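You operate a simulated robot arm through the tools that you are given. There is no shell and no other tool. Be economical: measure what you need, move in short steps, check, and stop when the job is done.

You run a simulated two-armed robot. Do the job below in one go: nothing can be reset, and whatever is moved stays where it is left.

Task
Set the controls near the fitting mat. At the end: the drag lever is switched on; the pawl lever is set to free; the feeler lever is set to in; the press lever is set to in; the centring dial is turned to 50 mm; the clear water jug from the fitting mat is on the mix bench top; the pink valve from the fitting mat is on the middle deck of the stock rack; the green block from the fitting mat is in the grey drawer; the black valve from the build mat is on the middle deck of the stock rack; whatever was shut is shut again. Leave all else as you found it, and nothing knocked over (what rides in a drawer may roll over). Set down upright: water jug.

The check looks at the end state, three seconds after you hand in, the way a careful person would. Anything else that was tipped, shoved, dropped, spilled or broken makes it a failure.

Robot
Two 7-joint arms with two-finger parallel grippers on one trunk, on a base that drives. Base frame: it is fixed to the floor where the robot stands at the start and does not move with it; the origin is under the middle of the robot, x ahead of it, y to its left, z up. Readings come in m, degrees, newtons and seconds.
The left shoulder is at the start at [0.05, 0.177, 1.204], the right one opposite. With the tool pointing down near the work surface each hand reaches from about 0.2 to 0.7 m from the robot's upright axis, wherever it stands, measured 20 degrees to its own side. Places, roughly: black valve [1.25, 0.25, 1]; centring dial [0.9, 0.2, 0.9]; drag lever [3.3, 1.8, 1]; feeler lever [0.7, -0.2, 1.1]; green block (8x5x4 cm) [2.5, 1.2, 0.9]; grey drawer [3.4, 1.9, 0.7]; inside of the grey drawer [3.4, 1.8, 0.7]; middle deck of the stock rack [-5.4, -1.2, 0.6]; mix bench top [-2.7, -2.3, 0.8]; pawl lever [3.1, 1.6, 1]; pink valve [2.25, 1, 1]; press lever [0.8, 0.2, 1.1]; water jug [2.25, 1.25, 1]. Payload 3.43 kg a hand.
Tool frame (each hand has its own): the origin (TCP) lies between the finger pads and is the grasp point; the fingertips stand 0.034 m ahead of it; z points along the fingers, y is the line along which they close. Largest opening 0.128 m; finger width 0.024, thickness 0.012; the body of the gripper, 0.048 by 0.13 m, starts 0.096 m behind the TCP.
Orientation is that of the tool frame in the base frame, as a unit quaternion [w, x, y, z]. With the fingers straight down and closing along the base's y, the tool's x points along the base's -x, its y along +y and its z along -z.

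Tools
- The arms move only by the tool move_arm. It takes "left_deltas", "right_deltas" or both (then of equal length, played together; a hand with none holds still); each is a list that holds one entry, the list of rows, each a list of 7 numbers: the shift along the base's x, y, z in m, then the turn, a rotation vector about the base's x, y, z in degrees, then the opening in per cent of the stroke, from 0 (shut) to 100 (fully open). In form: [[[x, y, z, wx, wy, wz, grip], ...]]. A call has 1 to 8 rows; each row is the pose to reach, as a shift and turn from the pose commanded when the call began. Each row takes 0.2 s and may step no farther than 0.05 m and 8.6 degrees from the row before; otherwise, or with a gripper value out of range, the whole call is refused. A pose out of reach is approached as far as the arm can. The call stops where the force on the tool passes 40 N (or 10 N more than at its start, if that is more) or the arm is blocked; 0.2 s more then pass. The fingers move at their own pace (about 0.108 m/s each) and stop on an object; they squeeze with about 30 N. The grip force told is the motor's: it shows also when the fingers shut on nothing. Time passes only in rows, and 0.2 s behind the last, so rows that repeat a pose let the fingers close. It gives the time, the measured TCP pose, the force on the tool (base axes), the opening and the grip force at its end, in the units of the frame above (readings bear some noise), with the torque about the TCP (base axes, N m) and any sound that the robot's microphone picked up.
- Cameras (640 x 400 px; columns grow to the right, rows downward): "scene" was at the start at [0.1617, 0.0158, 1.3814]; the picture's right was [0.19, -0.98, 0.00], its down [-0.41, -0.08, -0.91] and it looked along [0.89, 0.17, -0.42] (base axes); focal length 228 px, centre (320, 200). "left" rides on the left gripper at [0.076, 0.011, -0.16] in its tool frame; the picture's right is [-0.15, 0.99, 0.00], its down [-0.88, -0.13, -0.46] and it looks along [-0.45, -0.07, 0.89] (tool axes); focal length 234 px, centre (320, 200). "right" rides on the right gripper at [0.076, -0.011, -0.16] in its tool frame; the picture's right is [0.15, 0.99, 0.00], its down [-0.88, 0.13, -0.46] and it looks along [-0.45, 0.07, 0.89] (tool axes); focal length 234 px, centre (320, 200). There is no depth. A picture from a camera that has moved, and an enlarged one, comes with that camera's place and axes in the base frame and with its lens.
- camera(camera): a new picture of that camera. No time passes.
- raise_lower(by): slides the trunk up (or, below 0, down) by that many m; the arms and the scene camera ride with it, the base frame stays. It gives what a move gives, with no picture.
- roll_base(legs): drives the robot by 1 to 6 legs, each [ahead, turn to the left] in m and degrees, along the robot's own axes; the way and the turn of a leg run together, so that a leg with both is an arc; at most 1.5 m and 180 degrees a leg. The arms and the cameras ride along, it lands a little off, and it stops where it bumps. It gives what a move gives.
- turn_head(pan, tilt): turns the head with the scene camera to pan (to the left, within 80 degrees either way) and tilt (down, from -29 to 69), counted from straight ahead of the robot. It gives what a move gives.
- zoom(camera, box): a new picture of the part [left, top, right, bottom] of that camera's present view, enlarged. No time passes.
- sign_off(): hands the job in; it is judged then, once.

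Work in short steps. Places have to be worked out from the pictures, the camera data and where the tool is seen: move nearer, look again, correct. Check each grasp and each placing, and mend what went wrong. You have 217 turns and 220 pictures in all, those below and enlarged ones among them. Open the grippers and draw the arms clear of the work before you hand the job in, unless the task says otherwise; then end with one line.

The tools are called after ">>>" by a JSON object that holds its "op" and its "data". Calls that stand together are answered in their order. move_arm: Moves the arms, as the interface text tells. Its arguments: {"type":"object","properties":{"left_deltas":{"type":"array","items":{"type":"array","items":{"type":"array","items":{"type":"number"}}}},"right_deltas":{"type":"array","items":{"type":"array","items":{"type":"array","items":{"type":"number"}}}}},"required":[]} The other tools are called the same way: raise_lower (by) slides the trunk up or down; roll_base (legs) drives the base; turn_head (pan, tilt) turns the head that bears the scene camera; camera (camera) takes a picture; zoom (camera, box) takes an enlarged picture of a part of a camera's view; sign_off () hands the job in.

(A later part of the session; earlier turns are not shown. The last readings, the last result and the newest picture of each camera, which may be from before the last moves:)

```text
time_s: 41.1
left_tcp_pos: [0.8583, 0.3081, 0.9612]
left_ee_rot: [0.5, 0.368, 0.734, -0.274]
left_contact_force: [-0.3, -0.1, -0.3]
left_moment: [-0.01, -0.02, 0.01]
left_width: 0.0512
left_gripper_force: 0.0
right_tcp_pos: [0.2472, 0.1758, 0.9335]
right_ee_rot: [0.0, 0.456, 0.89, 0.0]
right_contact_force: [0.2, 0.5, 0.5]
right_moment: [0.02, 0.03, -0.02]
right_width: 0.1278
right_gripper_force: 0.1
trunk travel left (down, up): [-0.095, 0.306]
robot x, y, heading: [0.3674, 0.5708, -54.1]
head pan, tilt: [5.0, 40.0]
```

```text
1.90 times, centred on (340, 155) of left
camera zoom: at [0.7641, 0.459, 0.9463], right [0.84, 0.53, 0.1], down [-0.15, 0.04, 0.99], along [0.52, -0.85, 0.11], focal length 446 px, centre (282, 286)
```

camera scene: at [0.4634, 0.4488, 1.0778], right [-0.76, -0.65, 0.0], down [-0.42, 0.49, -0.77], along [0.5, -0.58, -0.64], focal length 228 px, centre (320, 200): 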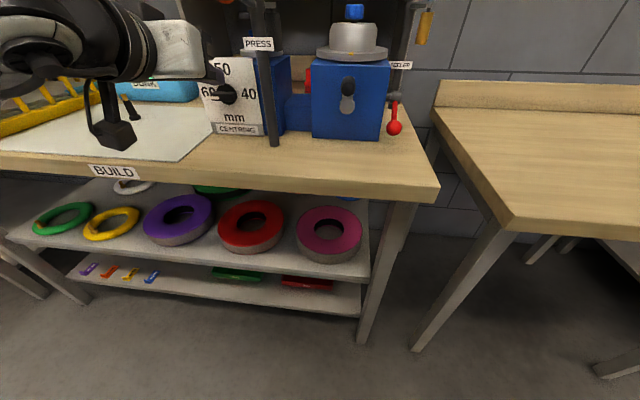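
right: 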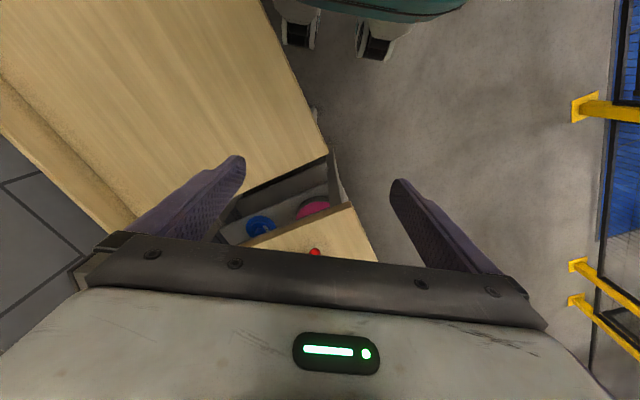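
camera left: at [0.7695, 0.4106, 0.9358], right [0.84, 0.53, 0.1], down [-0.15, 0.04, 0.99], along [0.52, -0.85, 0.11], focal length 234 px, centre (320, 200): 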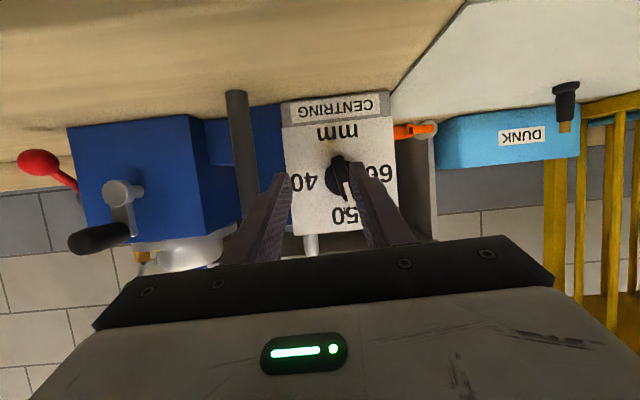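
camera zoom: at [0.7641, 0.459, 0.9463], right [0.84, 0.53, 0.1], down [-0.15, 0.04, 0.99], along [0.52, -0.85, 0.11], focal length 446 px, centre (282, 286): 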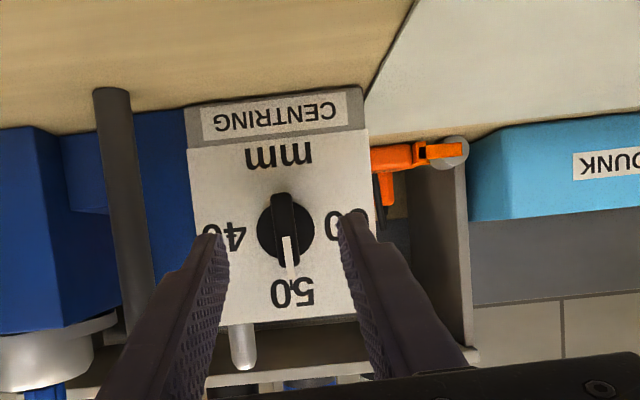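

Dial reads 50. Next the levers: back off a bit, raise the trunk again and look at the press and feeler.

>>> {"op": "roll_base", "data": {"legs": [[-0.12, 0]]}}

>>> {"op": "raise_lower", "data": {"by": 0.28}}

>>> {"op": "turn_head", "data": {"pan": 0, "tilt": 35}}

>>> {"op": "zoom", "data": {"camera": "scene", "box": [220, 90, 420, 240]}}

```text
time_s: 42.3
left_tcp_pos: [0.7888, 0.4025, 0.9622]
left_ee_rot: [0.5, 0.369, 0.734, -0.274]
left_contact_force: [0.3, -0.7, 0.2]
left_moment: [0.02, 0.03, 0.0]
left_width: 0.0512
left_gripper_force: 0.1
right_tcp_pos: [0.1781, 0.2715, 0.9344]
right_ee_rot: [0.0, 0.455, 0.891, 0.0]
right_contact_force: [-0.5, -0.6, -0.4]
right_moment: [0.0, -0.01, 0.02]
right_width: 0.1284
right_gripper_force: 0.0
trunk travel left (down, up): [-0.095, 0.306]
robot x, y, heading: [0.2975, 0.6693, -54.0]
head pan, tilt: [5.0, 40.0]
```

```text
time_s: 45.1
left_tcp_pos: [0.7892, 0.4032, 1.2415]
left_ee_rot: [0.5, 0.368, 0.735, -0.273]
left_contact_force: [-0.6, 0.6, 0.6]
left_moment: [0.0, 0.03, -0.04]
left_width: 0.0512
left_gripper_force: 0.0
right_tcp_pos: [0.179, 0.2715, 1.2145]
right_ee_rot: [0.0, 0.456, 0.89, 0.0]
right_contact_force: [-0.1, 0.1, 0.1]
right_moment: [0.0, 0.0, 0.0]
right_width: 0.1281
right_gripper_force: 0.0
trunk travel left (down, up): [-0.375, 0.026]
robot x, y, heading: [0.2965, 0.6669, -54.2]
head pan, tilt: [5.0, 40.0]
```

```text
time_s: 45.8
left_tcp_pos: [0.7886, 0.4027, 1.2427]
left_ee_rot: [0.499, 0.369, 0.734, -0.275]
left_contact_force: [-0.1, -0.3, 0.6]
left_moment: [0.0, 0.02, 0.02]
left_width: 0.0511
left_gripper_force: 0.0
right_tcp_pos: [0.1793, 0.2707, 1.2149]
right_ee_rot: [0.001, 0.455, 0.89, -0.001]
right_contact_force: [0.6, -0.5, 1.1]
right_moment: [-0.01, -0.02, 0.05]
right_width: 0.1281
right_gripper_force: 0.0
trunk travel left (down, up): [-0.375, 0.026]
robot x, y, heading: [0.3006, 0.6693, -54.4]
head pan, tilt: [0.0, 35.0]
```

```text
2.67 times, centred on (320, 165) of scene
camera zoom: at [0.3909, 0.5368, 1.3654], right [-0.81, -0.59, 0.0], down [-0.34, 0.47, -0.82], along [0.48, -0.66, -0.57], focal length 608 px, centre (320, 293)
```

zoom: 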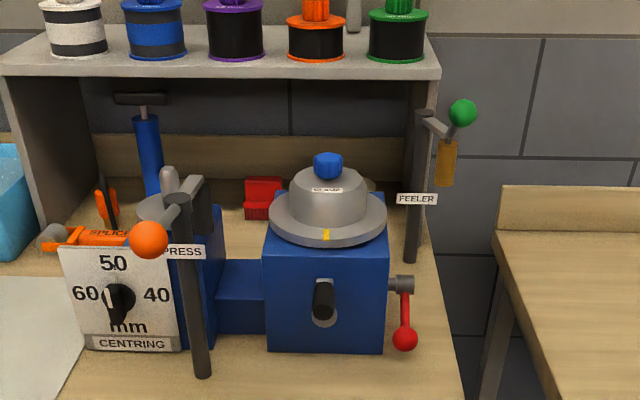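

Ball of press lever is at (0.781, 0.254, 1.101), post at (0.832, 0.174). I'll cage the ball between the left fingers (pointing forward, 20° down) and swing it left.

>>> {"op": "move_arm", "data": {"left_deltas": [[[-0.038, -0.027, -0.02, 0, 0, 0, 60], [-0.076, -0.055, -0.045, 0, 0, 0, 60], [-0.076, -0.055, -0.09, 0, 0, 0, 60], [-0.076, -0.055, -0.135, 0, 0, 0, 60], [-0.062, -0.075, -0.135, 0, 0, 0, 60], [-0.048, -0.094, -0.135, 0, 0, 0, 60], [-0.033, -0.114, -0.135, 0, 0, 0, 60], [-0.019, -0.134, -0.135, 0, 0, 0, 60]]]}}

>>> {"op": "camera", "data": {"camera": "scene"}}

>>> {"op": "camera", "data": {"camera": "left"}}

```text
refused: row 1 steps farther than a row can; nothing moved
```

```text
187 pictures are left
camera scene: at [0.3909, 0.5368, 1.3654], right [-0.81, -0.59, 0.0], down [-0.34, 0.47, -0.82], along [0.48, -0.66, -0.57], focal length 228 px, centre (320, 200)
```

scene: 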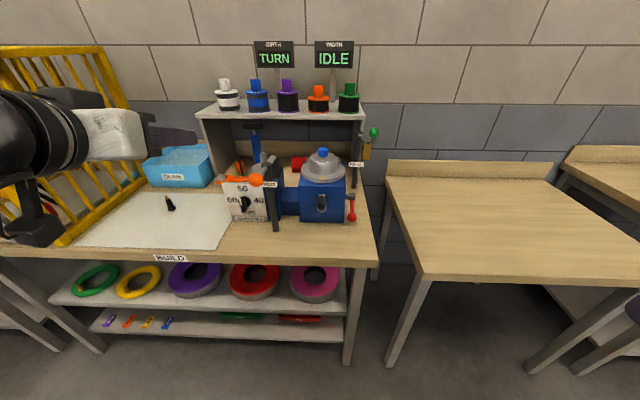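

```text
186 pictures are left
camera left: at [0.6957, 0.5536, 1.2263], right [0.84, 0.53, 0.1], down [-0.15, 0.04, 0.99], along [0.52, -0.85, 0.11], focal length 234 px, centre (320, 200)
```

left: 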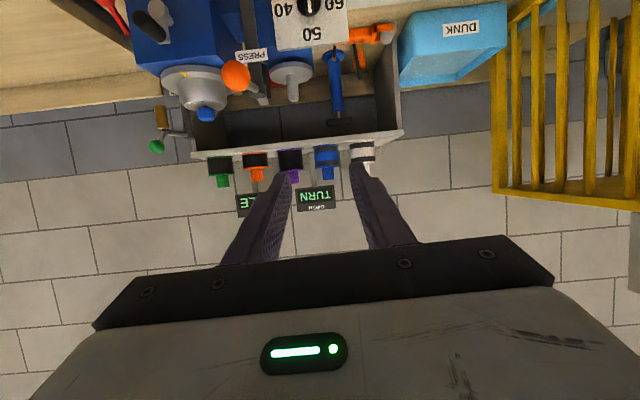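

Row step was slightly too large; redo with smaller steps, stopping short of the ball.

>>> {"op": "move_arm", "data": {"left_deltas": [[[-0.025, -0.018, -0.02, 0, 0, 0, 60], [-0.05, -0.037, -0.04, 0, 0, 0, 60], [-0.076, -0.055, -0.065, 0, 0, 0, 60], [-0.076, -0.055, -0.1, 0, 0, 0, 60], [-0.076, -0.055, -0.135, 0, 0, 0, 60], [-0.065, -0.071, -0.135, 0, 0, 0, 60]]]}}

>>> {"op": "camera", "data": {"camera": "left"}}

```text
time_s: 47.2
left_tcp_pos: [0.7233, 0.3329, 1.1062]
left_ee_rot: [0.499, 0.37, 0.733, -0.276]
left_contact_force: [0.5, 0.6, -0.3]
left_moment: [0.02, -0.03, 0.0]
left_width: 0.0769
left_gripper_force: 0.2
right_tcp_pos: [0.1788, 0.2719, 1.2149]
right_ee_rot: [0.0, 0.456, 0.89, 0.0]
right_contact_force: [0.2, 0.1, 0.3]
right_moment: [0.01, 0.02, 0.03]
right_width: 0.1279
right_gripper_force: 0.0
trunk travel left (down, up): [-0.375, 0.026]
robot x, y, heading: [0.2941, 0.667, -54.2]
head pan, tilt: [0.0, 35.0]
```

```text
185 pictures are left
camera left: at [0.6301, 0.4835, 1.0908], right [0.84, 0.53, 0.1], down [-0.15, 0.04, 0.99], along [0.52, -0.85, 0.11], focal length 234 px, centre (320, 200)
```

left: 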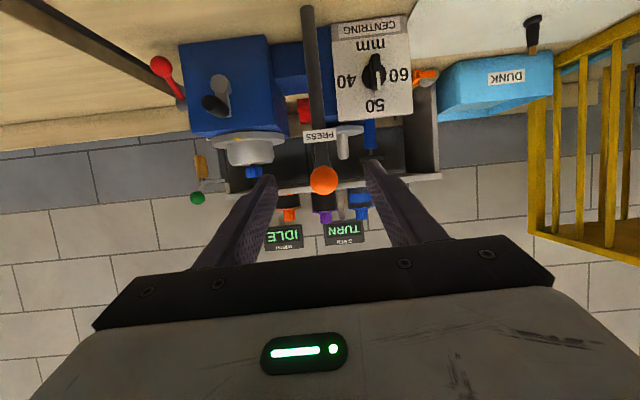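

Ball is centred between the fingers. Advance 7.8 cm then swing left by about 30°.

>>> {"op": "move_arm", "data": {"left_deltas": [[[0.015, -0.021, 0, 0, 0, 0, 60], [0.03, -0.042, 0, 0, 0, 0, 60], [0.0455, -0.063, 0, 0, 0, 0, 60], [0.065, -0.052, 0, 0, 0, 0, 60], [0.084, -0.042, 0, 0, 0, 0, 60], [0.0916, -0.0457, 0, 0, 0, 0, 60]]]}}

>>> {"op": "camera", "data": {"camera": "left"}}

>>> {"op": "zoom", "data": {"camera": "scene", "box": [220, 40, 420, 240]}}

```text
time_s: 48.6
left_tcp_pos: [0.8146, 0.2857, 1.1062]
left_ee_rot: [0.5, 0.369, 0.734, -0.275]
left_contact_force: [-0.6, -0.1, 0.2]
left_moment: [0.03, 0.03, -0.01]
left_width: 0.0766
left_gripper_force: 0.1
right_tcp_pos: [0.1793, 0.2713, 1.2134]
right_ee_rot: [-0.001, 0.456, 0.89, 0.001]
right_contact_force: [0.9, 1.1, 0.1]
right_moment: [0.01, 0.0, 0.0]
right_width: 0.1278
right_gripper_force: 0.1
trunk travel left (down, up): [-0.375, 0.026]
robot x, y, heading: [0.295, 0.6631, -54.1]
head pan, tilt: [0.0, 35.0]
```

```text
184 pictures are left
camera left: at [0.7224, 0.4359, 1.0911], right [0.84, 0.53, 0.1], down [-0.15, 0.04, 0.99], along [0.52, -0.85, 0.11], focal length 234 px, centre (320, 200)
```

left: 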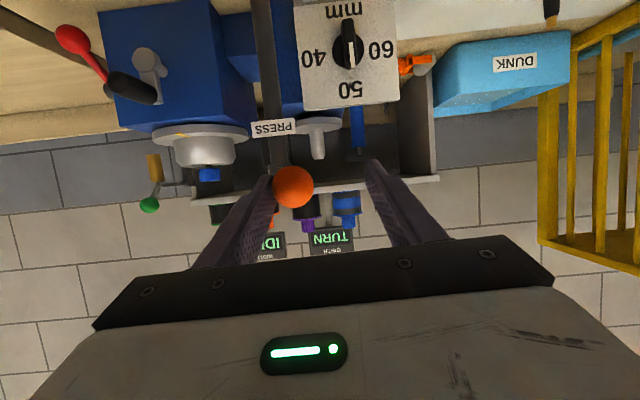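

```text
2.00 times, centred on (320, 140) of scene
camera zoom: at [0.3908, 0.5367, 1.3654], right [-0.81, -0.58, 0.0], down [-0.34, 0.47, -0.82], along [0.48, -0.66, -0.57], focal length 456 px, centre (320, 320)
```

zoom: 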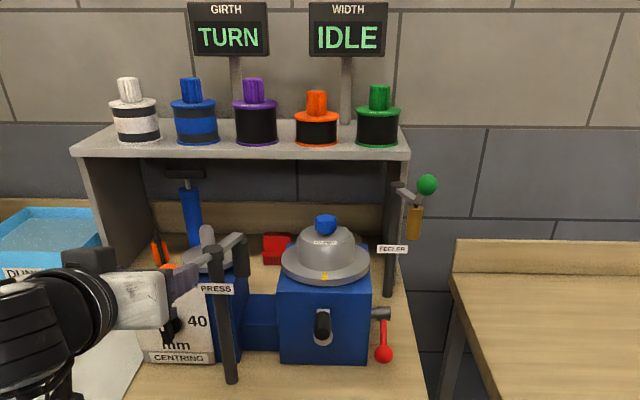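

The lever swings freely (about 20° so far). Continue the arc.

>>> {"op": "move_arm", "data": {"left_deltas": [[[0.0145, -0.001, 0, 0, 0, 0, 60], [0.028, -0.004, 0, 0, 0, 0, 60], [0.041, -0.009, 0, 0, 0, 0, 60], [0.053, -0.014, 0, 0, 0, 0, 60], [0.062, -0.022, 0, 0, 0, 0, 60]]]}}

>>> {"op": "camera", "data": {"camera": "left"}}

>>> {"op": "zoom", "data": {"camera": "scene", "box": [220, 40, 420, 240]}}

```text
time_s: 49.7
left_tcp_pos: [0.8548, 0.2627, 1.111]
left_ee_rot: [0.495, 0.379, 0.726, -0.29]
left_contact_force: [-12.3, 3.2, 4.4]
left_moment: [-0.31, 0.37, -0.64]
left_width: 0.0818
left_gripper_force: 4.2
right_tcp_pos: [0.1762, 0.2725, 1.2144]
right_ee_rot: [0.002, 0.455, 0.89, -0.001]
right_contact_force: [0.6, 0.3, 0.0]
right_moment: [0.02, 0.06, 0.0]
right_width: 0.1279
right_gripper_force: 0.1
trunk travel left (down, up): [-0.375, 0.026]
robot x, y, heading: [0.2958, 0.6691, -54.3]
head pan, tilt: [0.0, 35.0]
stopped in row 5 (left hand): the force on the tool passed its limit (the readings are from after the stop); the commanded pose is now the measured one
```

```text
182 pictures are left
camera left: at [0.7678, 0.4161, 1.0936], right [0.86, 0.5, 0.09], down [-0.14, 0.06, 0.99], along [0.49, -0.86, 0.12], focal length 234 px, centre (320, 200)
```

left: 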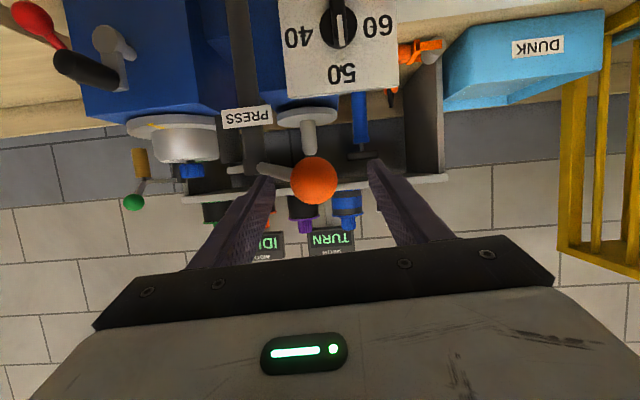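

```text
2.00 times, centred on (320, 140) of scene
camera zoom: at [0.3891, 0.5378, 1.3656], right [-0.81, -0.58, 0.0], down [-0.33, 0.47, -0.82], along [0.48, -0.66, -0.57], focal length 456 px, centre (320, 320)
```

zoom: 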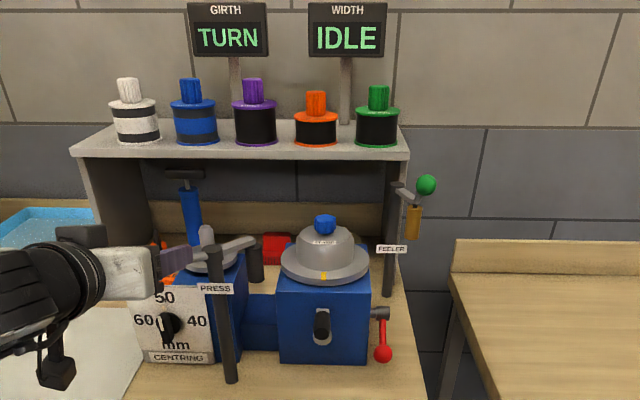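

Lever hit its stop with the roller toward the dome: that's "in". Release sideways a little and retreat, then look.

>>> {"op": "move_arm", "data": {"left_deltas": [[[-0.008, -0.006, 0, 0, 0, 0, 65], [-0.022, 0.014, 0, 0, 0, 0, 65], [-0.037, 0.034, 0, 0, 0, 0, 65], [-0.052, 0.055, 0, 0, 0, 0, 65], [-0.066, 0.075, 0, 0, 0, 0, 65], [-0.081, 0.095, 0.02, 0, 0, 0, 65], [-0.081, 0.095, 0.06, 0, 0, 0, 65]]]}}

>>> {"op": "zoom", "data": {"camera": "scene", "box": [220, 40, 420, 240]}}

>>> {"op": "camera", "data": {"camera": "left"}}

```text
time_s: 51.3
left_tcp_pos: [0.7797, 0.3582, 1.168]
left_ee_rot: [0.495, 0.377, 0.73, -0.284]
left_contact_force: [0.2, 1.0, 0.0]
left_moment: [0.01, 0.01, -0.03]
left_width: 0.0833
left_gripper_force: 0.0
right_tcp_pos: [0.1771, 0.2716, 1.2144]
right_ee_rot: [0.0, 0.455, 0.89, 0.0]
right_contact_force: [0.4, -0.2, -0.6]
right_moment: [-0.02, 0.0, 0.01]
right_width: 0.1281
right_gripper_force: 0.0
trunk travel left (down, up): [-0.375, 0.026]
robot x, y, heading: [0.2951, 0.6628, -54.3]
head pan, tilt: [0.0, 35.0]
```

```text
2.00 times, centred on (320, 140) of scene
camera zoom: at [0.39, 0.5368, 1.3653], right [-0.81, -0.58, 0.0], down [-0.34, 0.47, -0.82], along [0.48, -0.66, -0.57], focal length 456 px, centre (320, 320)
```

zoom: 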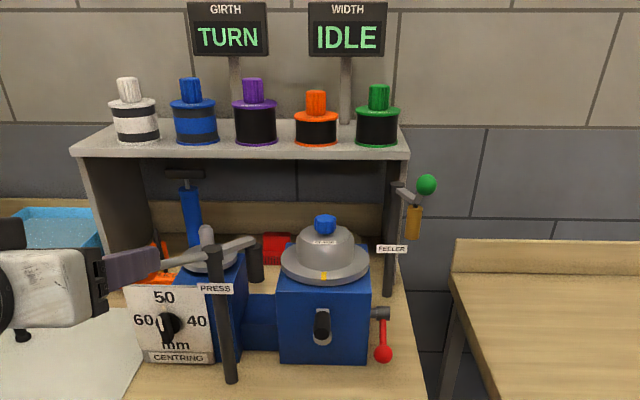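

```text
179 pictures are left
camera left: at [0.6901, 0.5121, 1.152], right [0.86, 0.51, 0.1], down [-0.14, 0.05, 0.99], along [0.5, -0.86, 0.12], focal length 234 px, centre (320, 200)
```

left: 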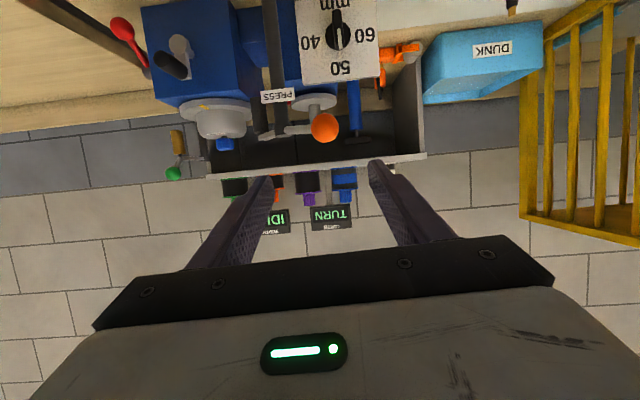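

Press is in. Now the feeler with the right hand: first draw the left hand back/up, then drive forward 0.25 m.

>>> {"op": "move_arm", "data": {"left_deltas": [[[-0.015, 0.02, 0.025, 0, 0, 0, 65], [-0.03, 0.04, 0.05, 0, 0, 0, 65], [-0.045, 0.06, 0.08, 0, 0, 0, 65], [-0.06, 0.08, 0.1, 0, 0, 0, 65]]]}}

>>> {"op": "roll_base", "data": {"legs": [[0.24, 0]]}}

>>> {"op": "camera", "data": {"camera": "scene"}}

>>> {"op": "camera", "data": {"camera": "right"}}

```text
time_s: 52.3
left_tcp_pos: [0.7236, 0.4319, 1.2737]
left_ee_rot: [0.495, 0.377, 0.73, -0.284]
left_contact_force: [-0.2, 0.4, 0.1]
left_moment: [0.01, 0.02, 0.03]
left_width: 0.0832
left_gripper_force: 0.0
left hand out of reach, approached as far as the arm can: row 4
right_tcp_pos: [0.1774, 0.2719, 1.2147]
right_ee_rot: [0.0, 0.455, 0.89, 0.0]
right_contact_force: [0.1, -0.1, 0.1]
right_moment: [-0.01, 0.01, -0.02]
right_width: 0.1277
right_gripper_force: 0.0
trunk travel left (down, up): [-0.375, 0.026]
robot x, y, heading: [0.2977, 0.6668, -54.1]
head pan, tilt: [0.0, 35.0]
```

```text
time_s: 54.1
left_tcp_pos: [0.8644, 0.2404, 1.2731]
left_ee_rot: [0.494, 0.378, 0.73, -0.284]
left_contact_force: [0.2, -1.9, 0.4]
left_moment: [-0.03, 0.0, 0.02]
left_width: 0.0832
left_gripper_force: 0.0
right_tcp_pos: [0.3154, 0.0797, 1.2142]
right_ee_rot: [0.0, 0.456, 0.89, 0.001]
right_contact_force: [-0.3, 0.3, 0.0]
right_moment: [0.01, 0.01, -0.01]
right_width: 0.128
right_gripper_force: 0.1
trunk travel left (down, up): [-0.375, 0.026]
robot x, y, heading: [0.4336, 0.4735, -54.4]
head pan, tilt: [0.0, 35.0]
```

```text
178 pictures are left
camera scene: at [0.5283, 0.345, 1.3653], right [-0.81, -0.58, 0.0], down [-0.34, 0.47, -0.82], along [0.48, -0.66, -0.57], focal length 228 px, centre (320, 200)
```

scene: 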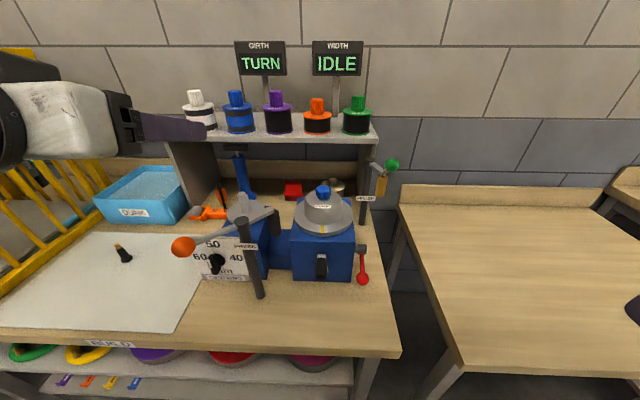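

```text
177 pictures are left
camera right: at [0.2615, 0.1339, 1.3742], right [0.72, 0.7, 0.0], down [0.62, -0.64, 0.46], along [0.32, -0.33, -0.89], focal length 234 px, centre (320, 200)
```

right: 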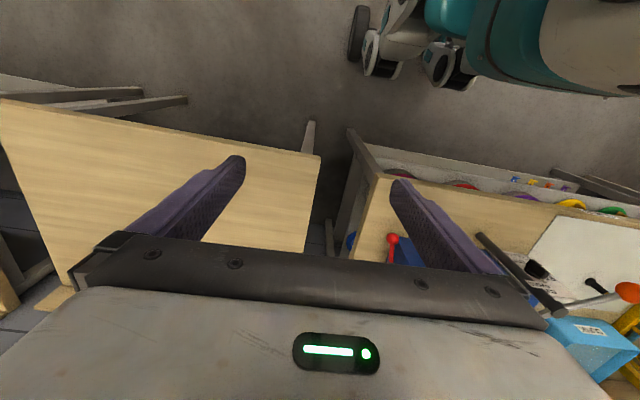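

Move the right hand over the green ball, high first (0.44 m in two calls).

>>> {"op": "move_arm", "data": {"right_deltas": [[[0.037, -0.0245, 0.01, 0, 0, 0, 60], [0.074, -0.049, 0.015, 0, 0, 0, 60], [0.111, -0.0735, 0.02, 0, 0, 0, 60], [0.148, -0.098, 0.02, 0, 0, 0, 60], [0.185, -0.1225, 0.02, 0, 0, 0, 60], [0.222, -0.147, 0.02, 0, 0, 0, 60], [0.259, -0.1715, 0.02, 0, 0, 0, 60], [0.296, -0.196, 0.02, 0, 0, 0, 60]]]}}

>>> {"op": "move_arm", "data": {"right_deltas": [[[0.035, -0.0235, 0, 0, 0, 0, 60], [0.071, -0.047, 0, 0, 0, 0, 60]]]}}

>>> {"op": "camera", "data": {"camera": "right"}}

>>> {"op": "camera", "data": {"camera": "scene"}}

```text
time_s: 55.9
left_tcp_pos: [0.864, 0.242, 1.2714]
left_ee_rot: [0.494, 0.377, 0.729, -0.286]
left_contact_force: [-0.5, -0.2, -0.8]
left_moment: [-0.02, -0.04, -0.05]
left_width: 0.0832
left_gripper_force: 0.0
right_tcp_pos: [0.6147, -0.1135, 1.2347]
right_ee_rot: [-0.002, 0.454, 0.891, -0.002]
right_contact_force: [-0.1, -0.1, -0.4]
right_moment: [-0.02, 0.02, -0.02]
right_width: 0.0765
right_gripper_force: 0.1
trunk travel left (down, up): [-0.375, 0.026]
robot x, y, heading: [0.4344, 0.4733, -54.5]
head pan, tilt: [0.0, 35.0]
```

```text
time_s: 56.5
left_tcp_pos: [0.861, 0.2413, 1.2726]
left_ee_rot: [0.495, 0.378, 0.729, -0.285]
left_contact_force: [-0.9, -0.8, 0.9]
left_moment: [0.01, -0.02, 0.0]
left_width: 0.0829
left_gripper_force: 0.0
right_tcp_pos: [0.6288, -0.1223, 1.2313]
right_ee_rot: [0.001, 0.456, 0.89, 0.0]
right_contact_force: [-0.8, -0.4, 0.0]
right_moment: [0.02, 0.01, -0.01]
right_width: 0.0766
right_gripper_force: 0.0
right hand out of reach, approached as far as the arm can: row 1, 2
trunk travel left (down, up): [-0.375, 0.026]
robot x, y, heading: [0.432, 0.4782, -54.3]
head pan, tilt: [0.0, 35.0]
```

```text
176 pictures are left
camera right: at [0.5749, -0.0678, 1.3914], right [0.72, 0.7, 0.0], down [0.62, -0.64, 0.46], along [0.32, -0.33, -0.89], focal length 234 px, centre (320, 200)
```

right: 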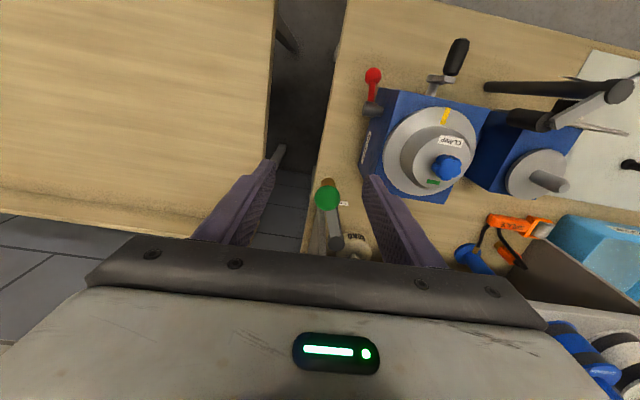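

```text
175 pictures are left
camera scene: at [0.5274, 0.3455, 1.3654], right [-0.81, -0.58, 0.0], down [-0.33, 0.47, -0.82], along [0.48, -0.67, -0.57], focal length 228 px, centre (320, 200)
```

scene: 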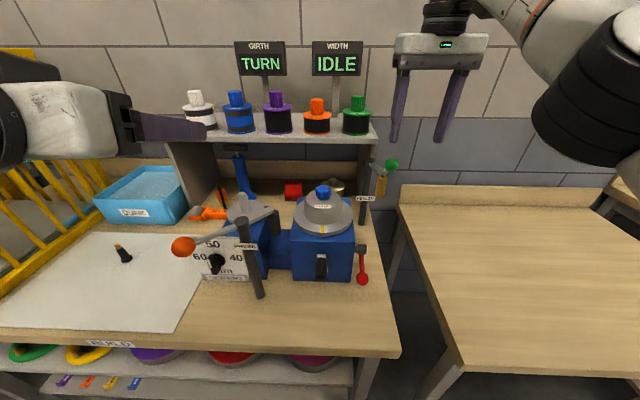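

Slightly out of reach with the hand vertical; I tilt it 30° forward while moving over the ball.

>>> {"op": "move_arm", "data": {"right_deltas": [[[0.01, -0.008, 0, -6.1, -4.4, 0, 60], [0.02, -0.016, 0, -12.2, -8.8, 0, 60], [0.03, -0.024, 0, -18.3, -13.2, 0, 60], [0.04, -0.03, 0, -24.4, -17.6, 0, 60]]]}}

>>> {"op": "camera", "data": {"camera": "right"}}

```text
time_s: 57.5
left_tcp_pos: [0.8626, 0.2424, 1.2721]
left_ee_rot: [0.495, 0.377, 0.73, -0.284]
left_contact_force: [-0.4, -0.4, 0.6]
left_moment: [-0.03, 0.0, 0.05]
left_width: 0.0831
left_gripper_force: 0.2
right_tcp_pos: [0.6668, -0.152, 1.2312]
right_ee_rot: [0.233, 0.44, 0.859, -0.118]
right_contact_force: [-0.2, 0.1, 0.1]
right_moment: [-0.01, 0.01, -0.02]
right_width: 0.077
right_gripper_force: 0.1
trunk travel left (down, up): [-0.375, 0.026]
robot x, y, heading: [0.4385, 0.4762, -54.3]
head pan, tilt: [0.0, 35.0]
```

```text
174 pictures are left
camera right: at [0.5721, -0.0411, 1.3311], right [0.73, 0.68, -0.07], down [0.41, -0.36, 0.84], along [0.54, -0.64, -0.54], focal length 234 px, centre (320, 200)
```

right: 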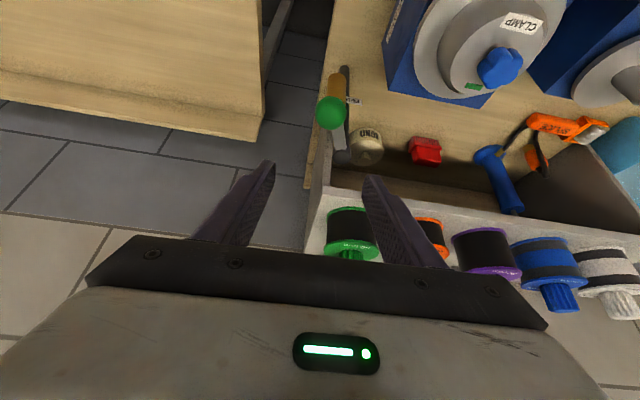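

Ball estimate agrees. Descend 11 cm to cage it.

>>> {"op": "move_arm", "data": {"right_deltas": [[[0.006, -0.004, -0.03, 0, 0, 0, 60], [0.011, -0.008, -0.06, 0, 0, 0, 60], [0.012, -0.009, -0.09, 0, 0, 0, 60], [0.012, -0.009, -0.113, 0, 0, 0, 60]]]}}

>>> {"op": "camera", "data": {"camera": "right"}}

>>> {"op": "zoom", "data": {"camera": "scene", "box": [280, 60, 520, 260]}}

```text
time_s: 58.5
left_tcp_pos: [0.8625, 0.241, 1.2723]
left_ee_rot: [0.495, 0.378, 0.729, -0.284]
left_contact_force: [-0.3, 0.2, 0.1]
left_moment: [-0.01, 0.01, 0.01]
left_width: 0.0831
left_gripper_force: 0.0
right_tcp_pos: [0.6814, -0.1624, 1.1158]
right_ee_rot: [0.232, 0.441, 0.859, -0.118]
right_contact_force: [-1.1, 0.1, -0.1]
right_moment: [-0.04, 0.03, -0.01]
right_width: 0.0768
right_gripper_force: 0.1
trunk travel left (down, up): [-0.375, 0.026]
robot x, y, heading: [0.4366, 0.4717, -54.2]
head pan, tilt: [0.0, 35.0]
```

```text
173 pictures are left
camera right: at [0.5868, -0.0512, 1.2167], right [0.73, 0.68, -0.07], down [0.42, -0.36, 0.84], along [0.54, -0.64, -0.54], focal length 234 px, centre (320, 200)
```

right: 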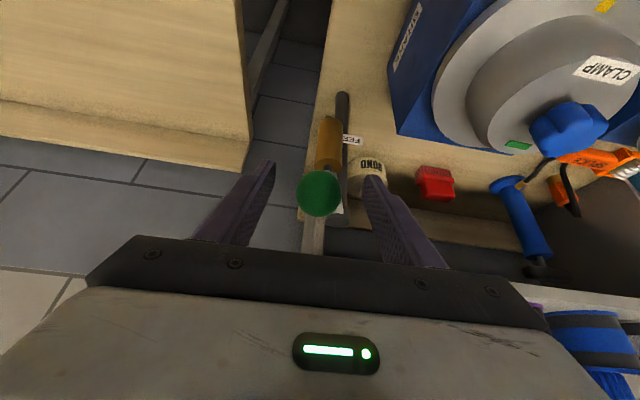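

```text
2.00 times, centred on (400, 160) of scene
camera zoom: at [0.5279, 0.3454, 1.3654], right [-0.81, -0.58, 0.0], down [-0.33, 0.47, -0.82], along [0.48, -0.67, -0.57], focal length 456 px, centre (160, 280)
```

zoom: 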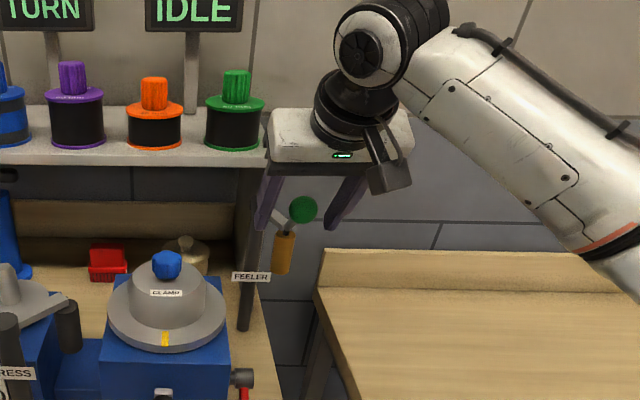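

Caged. Swing the feeler ball left along its arc until it stops.

>>> {"op": "move_arm", "data": {"right_deltas": [[[0.0174, 0.0187, 0, 0, 0, 0, 60], [0.037, 0.0341, 0, 0, 0, 0, 60], [0.0556, 0.0426, 0, 0, 0, 0, 60], [0.0765, 0.0478, 0, 0, 0, 0, 60], [0.0939, 0.0492, 0, 0, 0, 0, 60], [0.1109, 0.0479, 0, 0, 0, 0, 60]]]}}

>>> {"op": "camera", "data": {"camera": "right"}}

>>> {"op": "zoom", "data": {"camera": "scene", "box": [220, 40, 460, 240]}}

```text
time_s: 59.9
left_tcp_pos: [0.8599, 0.2426, 1.2749]
left_ee_rot: [0.495, 0.378, 0.728, -0.285]
left_contact_force: [0.2, 0.6, 1.2]
left_moment: [-0.03, 0.0, -0.03]
left_width: 0.0831
left_gripper_force: 0.1
right_tcp_pos: [0.7705, -0.1219, 1.1205]
right_ee_rot: [0.222, 0.454, 0.853, -0.13]
right_contact_force: [-22.7, -2.6, 10.0]
right_moment: [-0.1, 1.17, -0.77]
right_width: 0.0884
right_gripper_force: 9.7
trunk travel left (down, up): [-0.375, 0.026]
robot x, y, heading: [0.4358, 0.4741, -54.5]
head pan, tilt: [0.0, 35.0]
stopped in row 6 (right hand): the force on the tool passed its limit (the readings are from after the stop); the commanded pose is now the measured one
```

```text
171 pictures are left
camera right: at [0.6814, -0.0081, 1.2214], right [0.75, 0.65, -0.09], down [0.42, -0.37, 0.83], along [0.51, -0.66, -0.55], focal length 234 px, centre (320, 200)
```

right: 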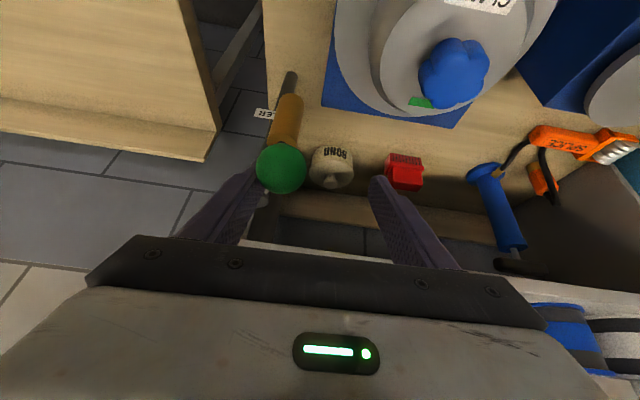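

```text
2.00 times, centred on (340, 140) of scene
camera zoom: at [0.5235, 0.3464, 1.3658], right [-0.81, -0.58, 0.0], down [-0.33, 0.47, -0.82], along [0.48, -0.67, -0.57], focal length 456 px, centre (280, 320)
```

zoom: 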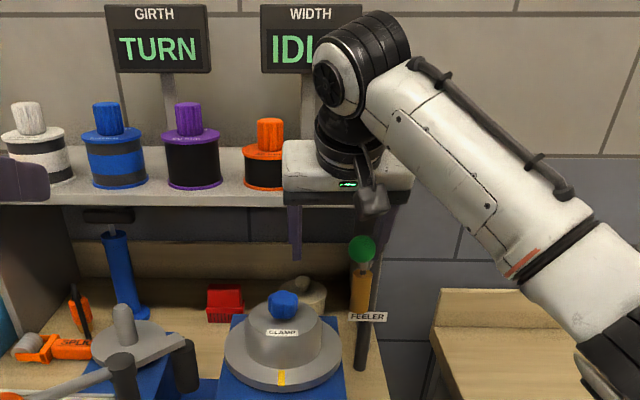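

The feeler reached its stop after ~43° (same travel as the press). Release slightly right, lift and retreat.

>>> {"op": "move_arm", "data": {"right_deltas": [[[-0.014, -0.01, 0, 0, 0, 0, 65], [-0.014, -0.01, 0.04, 0, 0, 0, 65], [-0.014, -0.01, 0.08, 0, 0, 0, 65], [-0.014, -0.01, 0.12, 0, 0, 0, 65], [-0.04, 0.02, 0.13, 3, 2.2, 0, 65], [-0.067, 0.055, 0.13, 8, 6, 0, 65], [-0.092, 0.09, 0.13, 14, 10, 0, 65], [-0.115, 0.13, 0.13, 20, 14.5, 0, 65]]]}}

>>> {"op": "zoom", "data": {"camera": "scene", "box": [170, 20, 430, 300]}}

```text
time_s: 61.7
left_tcp_pos: [0.8607, 0.2414, 1.2731]
left_ee_rot: [0.494, 0.378, 0.729, -0.285]
left_contact_force: [0.5, -1.0, -0.2]
left_moment: [0.01, 0.01, -0.04]
left_width: 0.0832
left_gripper_force: 0.1
right_tcp_pos: [0.6619, 0.0117, 1.2468]
right_ee_rot: [0.033, 0.461, 0.886, -0.03]
right_contact_force: [-0.7, -0.6, -0.3]
right_moment: [0.01, 0.0, -0.02]
right_width: 0.0833
right_gripper_force: 0.1
trunk travel left (down, up): [-0.375, 0.026]
robot x, y, heading: [0.4359, 0.4763, -54.3]
head pan, tilt: [0.0, 35.0]
```

```text
1.43 times, centred on (300, 160) of scene
camera zoom: at [0.5264, 0.3459, 1.3655], right [-0.81, -0.58, 0.0], down [-0.33, 0.47, -0.82], along [0.48, -0.67, -0.57], focal length 326 px, centre (349, 257)
```

zoom: 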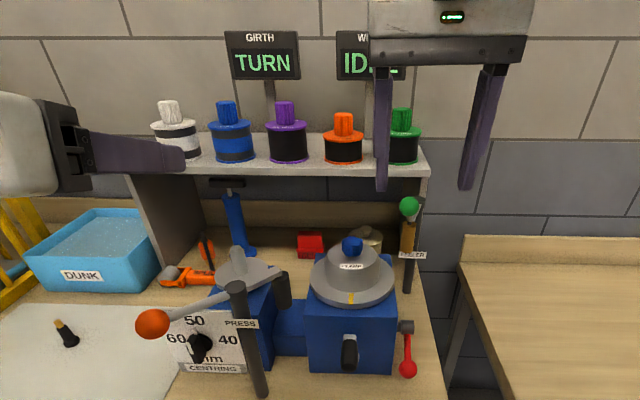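

Both levers are in. Back off into the aisle, and bring the left hand back to pointing down near the body; right hand back too.

>>> {"op": "roll_base", "data": {"legs": [[-0.34, 0]]}}

>>> {"op": "move_arm", "data": {"left_deltas": [[[-0.01, 0.015, 0, 6.95, 5.0, 0, 100], [-0.02, 0.03, 0, 13.9, 10, 0, 100], [-0.03, 0.045, 0, 20.8, 15, 0, 100], [-0.04, 0.06, 0, 27.8, 20, 0, 100], [-0.05, 0.075, 0, 34.7, 25, 0, 100], [-0.06, 0.09, 0, 41.7, 30, 0, 100], [-0.07, 0.105, 0, 48.6, 35, 0, 100], [-0.08, 0.12, 0, 55.5, 40, 0, 100]]], "right_deltas": [[[-0.03, 0.01, 0, 0.9, 0.6, 0, 100], [-0.06, 0.02, 0, 1.8, 1.2, 0, 100], [-0.09, 0.03, 0, 2.5, 1.8, 0, 100], [-0.12, 0.04, 0, 3, 2, 0, 100], [-0.15, 0.05, 0, 3, 2, 0, 100], [-0.18, 0.06, 0, 3, 2, 0, 100], [-0.21, 0.07, 0, 3, 2, 0, 100], [-0.24, 0.08, 0, 3, 2, 0, 100]]]}}

```text
time_s: 63.9
left_tcp_pos: [0.6645, 0.5201, 1.2728]
left_ee_rot: [0.495, 0.376, 0.73, -0.284]
left_contact_force: [0.6, 0.0, 0.6]
left_moment: [0.0, 0.0, 0.02]
left_width: 0.0831
left_gripper_force: 0.0
right_tcp_pos: [0.465, 0.2882, 1.2468]
right_ee_rot: [0.034, 0.46, 0.887, -0.03]
right_contact_force: [0.5, 0.9, -0.2]
right_moment: [-0.01, -0.02, -0.02]
right_width: 0.0833
right_gripper_force: 0.1
trunk travel left (down, up): [-0.375, 0.026]
robot x, y, heading: [0.2376, 0.7519, -54.2]
head pan, tilt: [0.0, 35.0]
```

```text
time_s: 65.7
left_tcp_pos: [0.581, 0.6402, 1.2709]
left_ee_rot: [-0.003, 0.443, 0.896, -0.025]
left_contact_force: [0.3, 0.4, 0.4]
left_moment: [-0.02, -0.04, 0.02]
left_width: 0.1279
left_gripper_force: 0.0
right_tcp_pos: [0.2238, 0.3686, 1.2475]
right_ee_rot: [0.006, 0.459, 0.888, -0.014]
right_contact_force: [0.7, 0.1, 0.2]
right_moment: [-0.01, -0.03, 0.03]
right_width: 0.128
right_gripper_force: 0.0
trunk travel left (down, up): [-0.375, 0.026]
robot x, y, heading: [0.2358, 0.7525, -54.2]
head pan, tilt: [0.0, 35.0]
```

Turn along the aisle and look ahead before driving.

>>> {"op": "roll_base", "data": {"legs": [[0, 90]]}}

>>> {"op": "turn_head", "data": {"pan": -15, "tilt": 25}}

>>> {"op": "camera", "data": {"camera": "scene"}}

```text
time_s: 69.9
left_tcp_pos: [0.355, 1.098, 1.2714]
left_ee_rot: [0.016, -0.308, 0.951, -0.02]
left_contact_force: [-0.1, 0.3, 0.2]
left_moment: [0.01, 0.02, -0.02]
left_width: 0.1279
left_gripper_force: 0.1
right_tcp_pos: [0.6195, 0.7343, 1.2476]
right_ee_rot: [0.014, -0.291, 0.957, -0.006]
right_contact_force: [0.8, -0.3, -0.3]
right_moment: [0.0, 0.02, -0.01]
right_width: 0.1281
right_gripper_force: 0.1
trunk travel left (down, up): [-0.375, 0.026]
robot x, y, heading: [0.2367, 0.7504, 34.2]
head pan, tilt: [0.0, 35.0]
```

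```text
time_s: 70.7
left_tcp_pos: [0.355, 1.0966, 1.2721]
left_ee_rot: [0.015, -0.309, 0.951, -0.02]
left_contact_force: [-0.5, -0.3, 0.1]
left_moment: [0.0, 0.01, 0.01]
left_width: 0.1278
left_gripper_force: 0.1
right_tcp_pos: [0.6189, 0.7346, 1.2475]
right_ee_rot: [0.015, -0.291, 0.957, -0.007]
right_contact_force: [1.5, 0.1, 0.1]
right_moment: [0.0, -0.01, 0.0]
right_width: 0.1279
right_gripper_force: 0.0
trunk travel left (down, up): [-0.375, 0.026]
robot x, y, heading: [0.236, 0.7497, 34.5]
head pan, tilt: [-15.0, 25.0]
```

```text
168 pictures are left
camera scene: at [0.3812, 0.821, 1.3811], right [0.33, -0.94, 0.0], down [-0.4, -0.14, -0.91], along [0.85, 0.3, -0.42], focal length 228 px, centre (320, 200)
```

scene: 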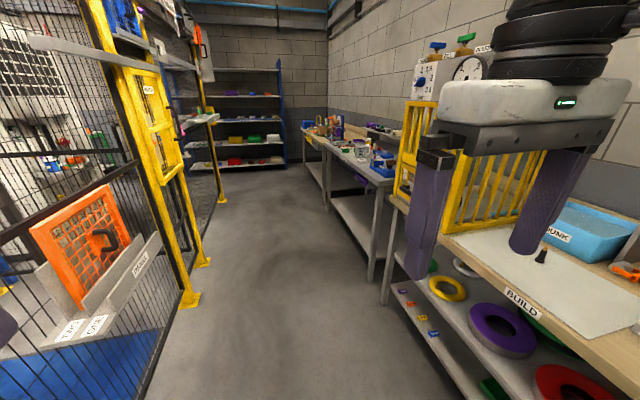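

Path is clear. Drive 1.87 m up the aisle, then turn to face the fitting mat.

>>> {"op": "roll_base", "data": {"legs": [[1.0, 1], [0.86, 0], [0, -89.5]]}}

>>> {"op": "turn_head", "data": {"pan": 10, "tilt": 30}}

>>> {"op": "camera", "data": {"camera": "scene"}}

```text
time_s: 79.1
left_tcp_pos: [1.77, 2.0709, 1.2758]
left_ee_rot: [0.024, -0.316, 0.948, -0.019]
left_contact_force: [-0.2, 0.1, 0.6]
left_moment: [-0.03, -0.03, 0.0]
left_width: 0.1278
left_gripper_force: 0.0
right_tcp_pos: [2.0385, 1.7103, 1.2481]
right_ee_rot: [0.015, -0.296, 0.955, -0.005]
right_contact_force: [0.4, -0.3, 0.0]
right_moment: [-0.05, 0.0, -0.01]
right_width: 0.1283
right_gripper_force: 0.0
trunk travel left (down, up): [-0.375, 0.026]
robot x, y, heading: [1.6585, 1.7284, 35.0]
head pan, tilt: [-15.0, 25.0]
stopped in leg 2: the robot was blocked; the commanded pose is now the measured one
```

```text
time_s: 80.0
left_tcp_pos: [1.7702, 2.0709, 1.2765]
left_ee_rot: [0.023, -0.316, 0.948, -0.019]
left_contact_force: [0.6, -0.9, -0.5]
left_moment: [-0.02, 0.02, 0.01]
left_width: 0.1279
left_gripper_force: 0.1
right_tcp_pos: [2.0384, 1.7088, 1.248]
right_ee_rot: [0.015, -0.295, 0.955, -0.006]
right_contact_force: [0.4, 0.7, -0.1]
right_moment: [0.0, 0.01, -0.02]
right_width: 0.1277
right_gripper_force: 0.1
trunk travel left (down, up): [-0.375, 0.026]
robot x, y, heading: [1.6557, 1.7272, 34.9]
head pan, tilt: [10.0, 30.0]
```

```text
167 pictures are left
camera scene: at [1.7763, 1.8256, 1.3742], right [0.71, -0.71, 0.0], down [-0.35, -0.35, -0.87], along [0.61, 0.61, -0.5], focal length 228 px, centre (320, 200)
```

scene: 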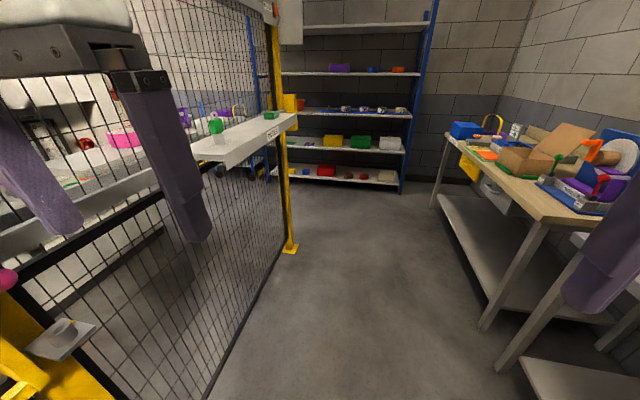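

Blocked by something at left. Look left to see what.

>>> {"op": "turn_head", "data": {"pan": 70, "tilt": 30}}

>>> {"op": "camera", "data": {"camera": "scene"}}

>>> {"op": "camera", "data": {"camera": "left"}}

```text
time_s: 81.3
left_tcp_pos: [1.7702, 2.0708, 1.2762]
left_ee_rot: [0.022, -0.317, 0.948, -0.019]
left_contact_force: [-0.5, 0.0, -0.2]
left_moment: [-0.01, 0.01, 0.04]
left_width: 0.1278
left_gripper_force: 0.1
right_tcp_pos: [2.0397, 1.7088, 1.2479]
right_ee_rot: [0.017, -0.295, 0.955, -0.005]
right_contact_force: [1.0, 0.1, 0.1]
right_moment: [-0.02, 0.02, -0.02]
right_width: 0.1278
right_gripper_force: 0.1
trunk travel left (down, up): [-0.375, 0.026]
robot x, y, heading: [1.6588, 1.7268, 35.2]
head pan, tilt: [70.0, 30.0]
```

```text
166 pictures are left
camera scene: at [1.6889, 1.8489, 1.374], right [0.97, 0.26, 0.0], down [0.13, -0.48, -0.87], along [-0.22, 0.84, -0.5], focal length 228 px, centre (320, 200)
```

scene: 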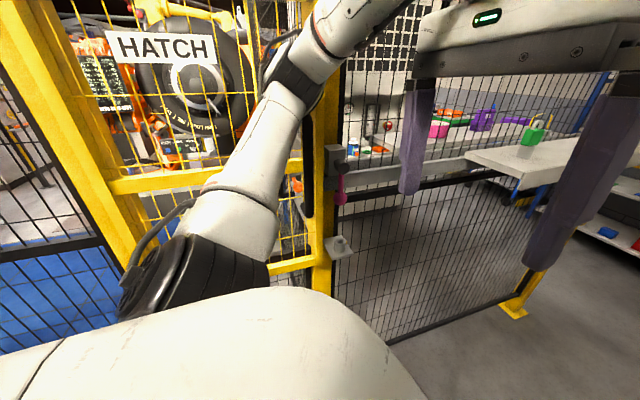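

```text
165 pictures are left
camera left: at [1.6935, 2.0387, 1.432], right [-0.48, 0.88, -0.05], down [0.76, 0.44, 0.49], along [0.45, 0.2, -0.87], focal length 234 px, centre (320, 200)
```

left: 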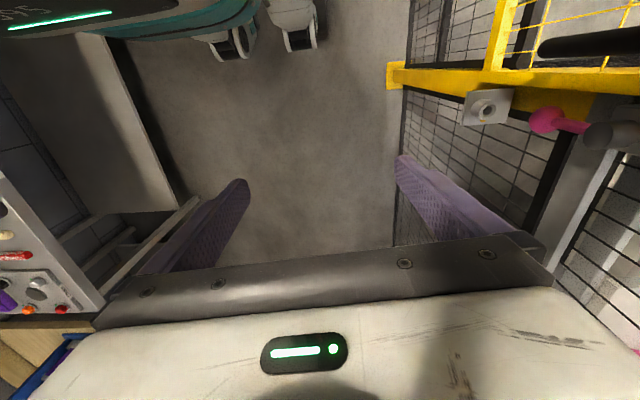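

The left elbow met the hatch's handle. I back off 8 cm and turn right, away from the fence, to face the bench.

>>> {"op": "roll_base", "data": {"legs": [[-0.08, 0], [0, -89]]}}

>>> {"op": "turn_head", "data": {"pan": 0, "tilt": 30}}

>>> {"op": "camera", "data": {"camera": "scene"}}

```text
time_s: 86.2
left_tcp_pos: [1.9422, 1.5719, 1.2732]
left_ee_rot: [0.0, 0.44, 0.897, -0.03]
left_contact_force: [0.6, -0.5, 0.5]
left_moment: [-0.02, 0.02, -0.01]
left_width: 0.1281
left_gripper_force: 0.1
right_tcp_pos: [1.5827, 1.2991, 1.2465]
right_ee_rot: [0.005, 0.461, 0.887, -0.016]
right_contact_force: [-0.1, 0.3, -0.2]
right_moment: [-0.01, -0.02, -0.04]
right_width: 0.1281
right_gripper_force: 0.0
trunk travel left (down, up): [-0.375, 0.026]
robot x, y, heading: [1.5955, 1.6849, -53.9]
head pan, tilt: [70.0, 30.0]
```

```text
time_s: 87.6
left_tcp_pos: [1.9426, 1.5722, 1.2741]
left_ee_rot: [-0.001, 0.441, 0.897, -0.03]
left_contact_force: [0.0, 0.6, 0.4]
left_moment: [0.0, 0.05, 0.01]
left_width: 0.1281
left_gripper_force: 0.0
right_tcp_pos: [1.5836, 1.2999, 1.2475]
right_ee_rot: [0.005, 0.461, 0.887, -0.014]
right_contact_force: [0.0, -0.6, -0.6]
right_moment: [0.01, 0.0, -0.01]
right_width: 0.1282
right_gripper_force: 0.0
trunk travel left (down, up): [-0.375, 0.026]
robot x, y, heading: [1.5913, 1.6858, -54.1]
head pan, tilt: [0.0, 30.0]
```

```text
164 pictures are left
camera scene: at [1.6882, 1.5519, 1.3732], right [-0.81, -0.58, 0.0], down [-0.29, 0.41, -0.87], along [0.51, -0.7, -0.5], focal length 228 px, centre (320, 200)
```

scene: 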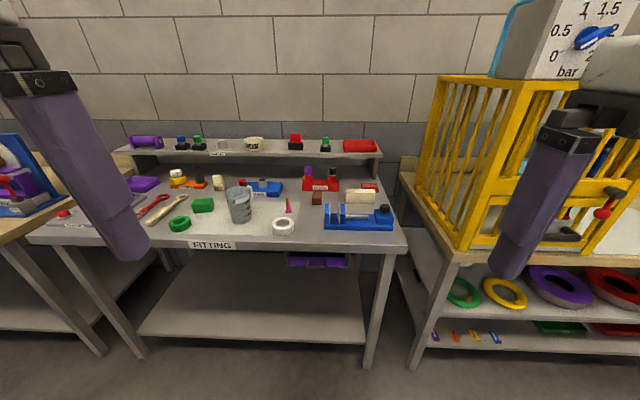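

>>> {"op": "zoom", "data": {"camera": "scene", "box": [120, 120, 420, 270]}}

>>> {"op": "zoom", "data": {"camera": "scene", "box": [140, 160, 320, 260]}}

```text
2.13 times, centred on (270, 195) of scene
camera zoom: at [1.6882, 1.5519, 1.3732], right [-0.81, -0.58, 0.0], down [-0.29, 0.41, -0.87], along [0.51, -0.7, -0.5], focal length 486 px, centre (427, 211)
```

zoom: 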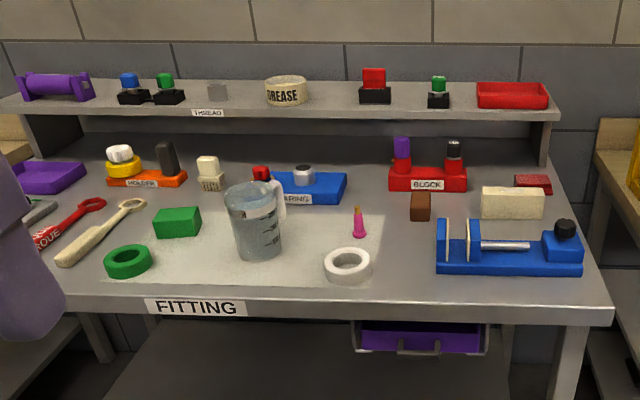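

```text
3.56 times, centred on (230, 210) of scene
camera zoom: at [1.6882, 1.5519, 1.3732], right [-0.81, -0.58, 0.0], down [-0.29, 0.41, -0.87], along [0.51, -0.7, -0.5], focal length 810 px, centre (640, 164)
```

zoom: 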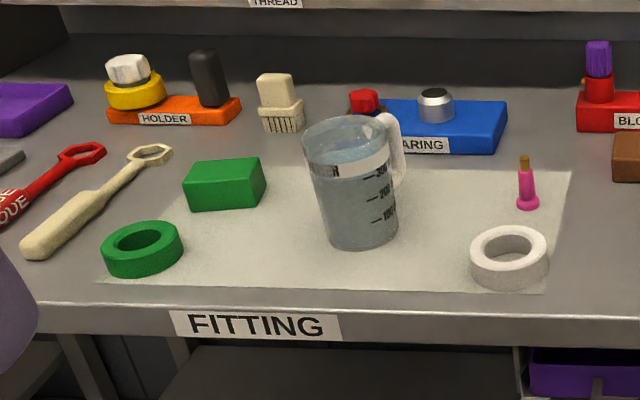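

The jug, green block (left) and pink valve are visible. Look left toward the drawer station before choosing hands.

>>> {"op": "turn_head", "data": {"pan": 62, "tilt": 25}}

>>> {"op": "camera", "data": {"camera": "scene"}}

>>> {"op": "turn_head", "data": {"pan": -5, "tilt": 35}}

```text
time_s: 88.9
left_tcp_pos: [1.9414, 1.5714, 1.2736]
left_ee_rot: [-0.001, 0.441, 0.897, -0.029]
left_contact_force: [-0.5, 0.5, -0.6]
left_moment: [-0.03, 0.01, -0.01]
left_width: 0.1279
left_gripper_force: 0.0
right_tcp_pos: [1.5828, 1.3, 1.248]
right_ee_rot: [0.005, 0.46, 0.888, -0.014]
right_contact_force: [1.1, 0.0, 0.3]
right_moment: [0.01, 0.0, 0.0]
right_width: 0.1281
right_gripper_force: 0.0
trunk travel left (down, up): [-0.375, 0.026]
robot x, y, heading: [1.5933, 1.6841, -54.3]
head pan, tilt: [62.0, 25.0]
```

```text
161 pictures are left
camera scene: at [1.7266, 1.6376, 1.3812], right [0.13, -0.99, 0.0], down [-0.42, -0.06, -0.91], along [0.9, 0.12, -0.42], focal length 228 px, centre (320, 200)
```

scene: 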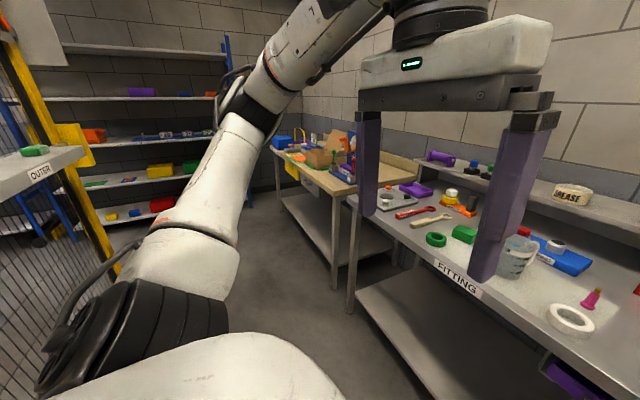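

```text
time_s: 90.3
left_tcp_pos: [1.9416, 1.5726, 1.2733]
left_ee_rot: [-0.001, 0.441, 0.897, -0.03]
left_contact_force: [-0.9, -0.4, -0.2]
left_moment: [-0.04, -0.03, 0.03]
left_width: 0.1279
left_gripper_force: 0.0
right_tcp_pos: [1.584, 1.2984, 1.2466]
right_ee_rot: [0.005, 0.461, 0.887, -0.015]
right_contact_force: [-0.5, -0.2, 0.2]
right_moment: [0.03, -0.01, -0.04]
right_width: 0.1281
right_gripper_force: 0.0
trunk travel left (down, up): [-0.375, 0.026]
robot x, y, heading: [1.5951, 1.6853, -54.2]
head pan, tilt: [-5.0, 35.0]
```

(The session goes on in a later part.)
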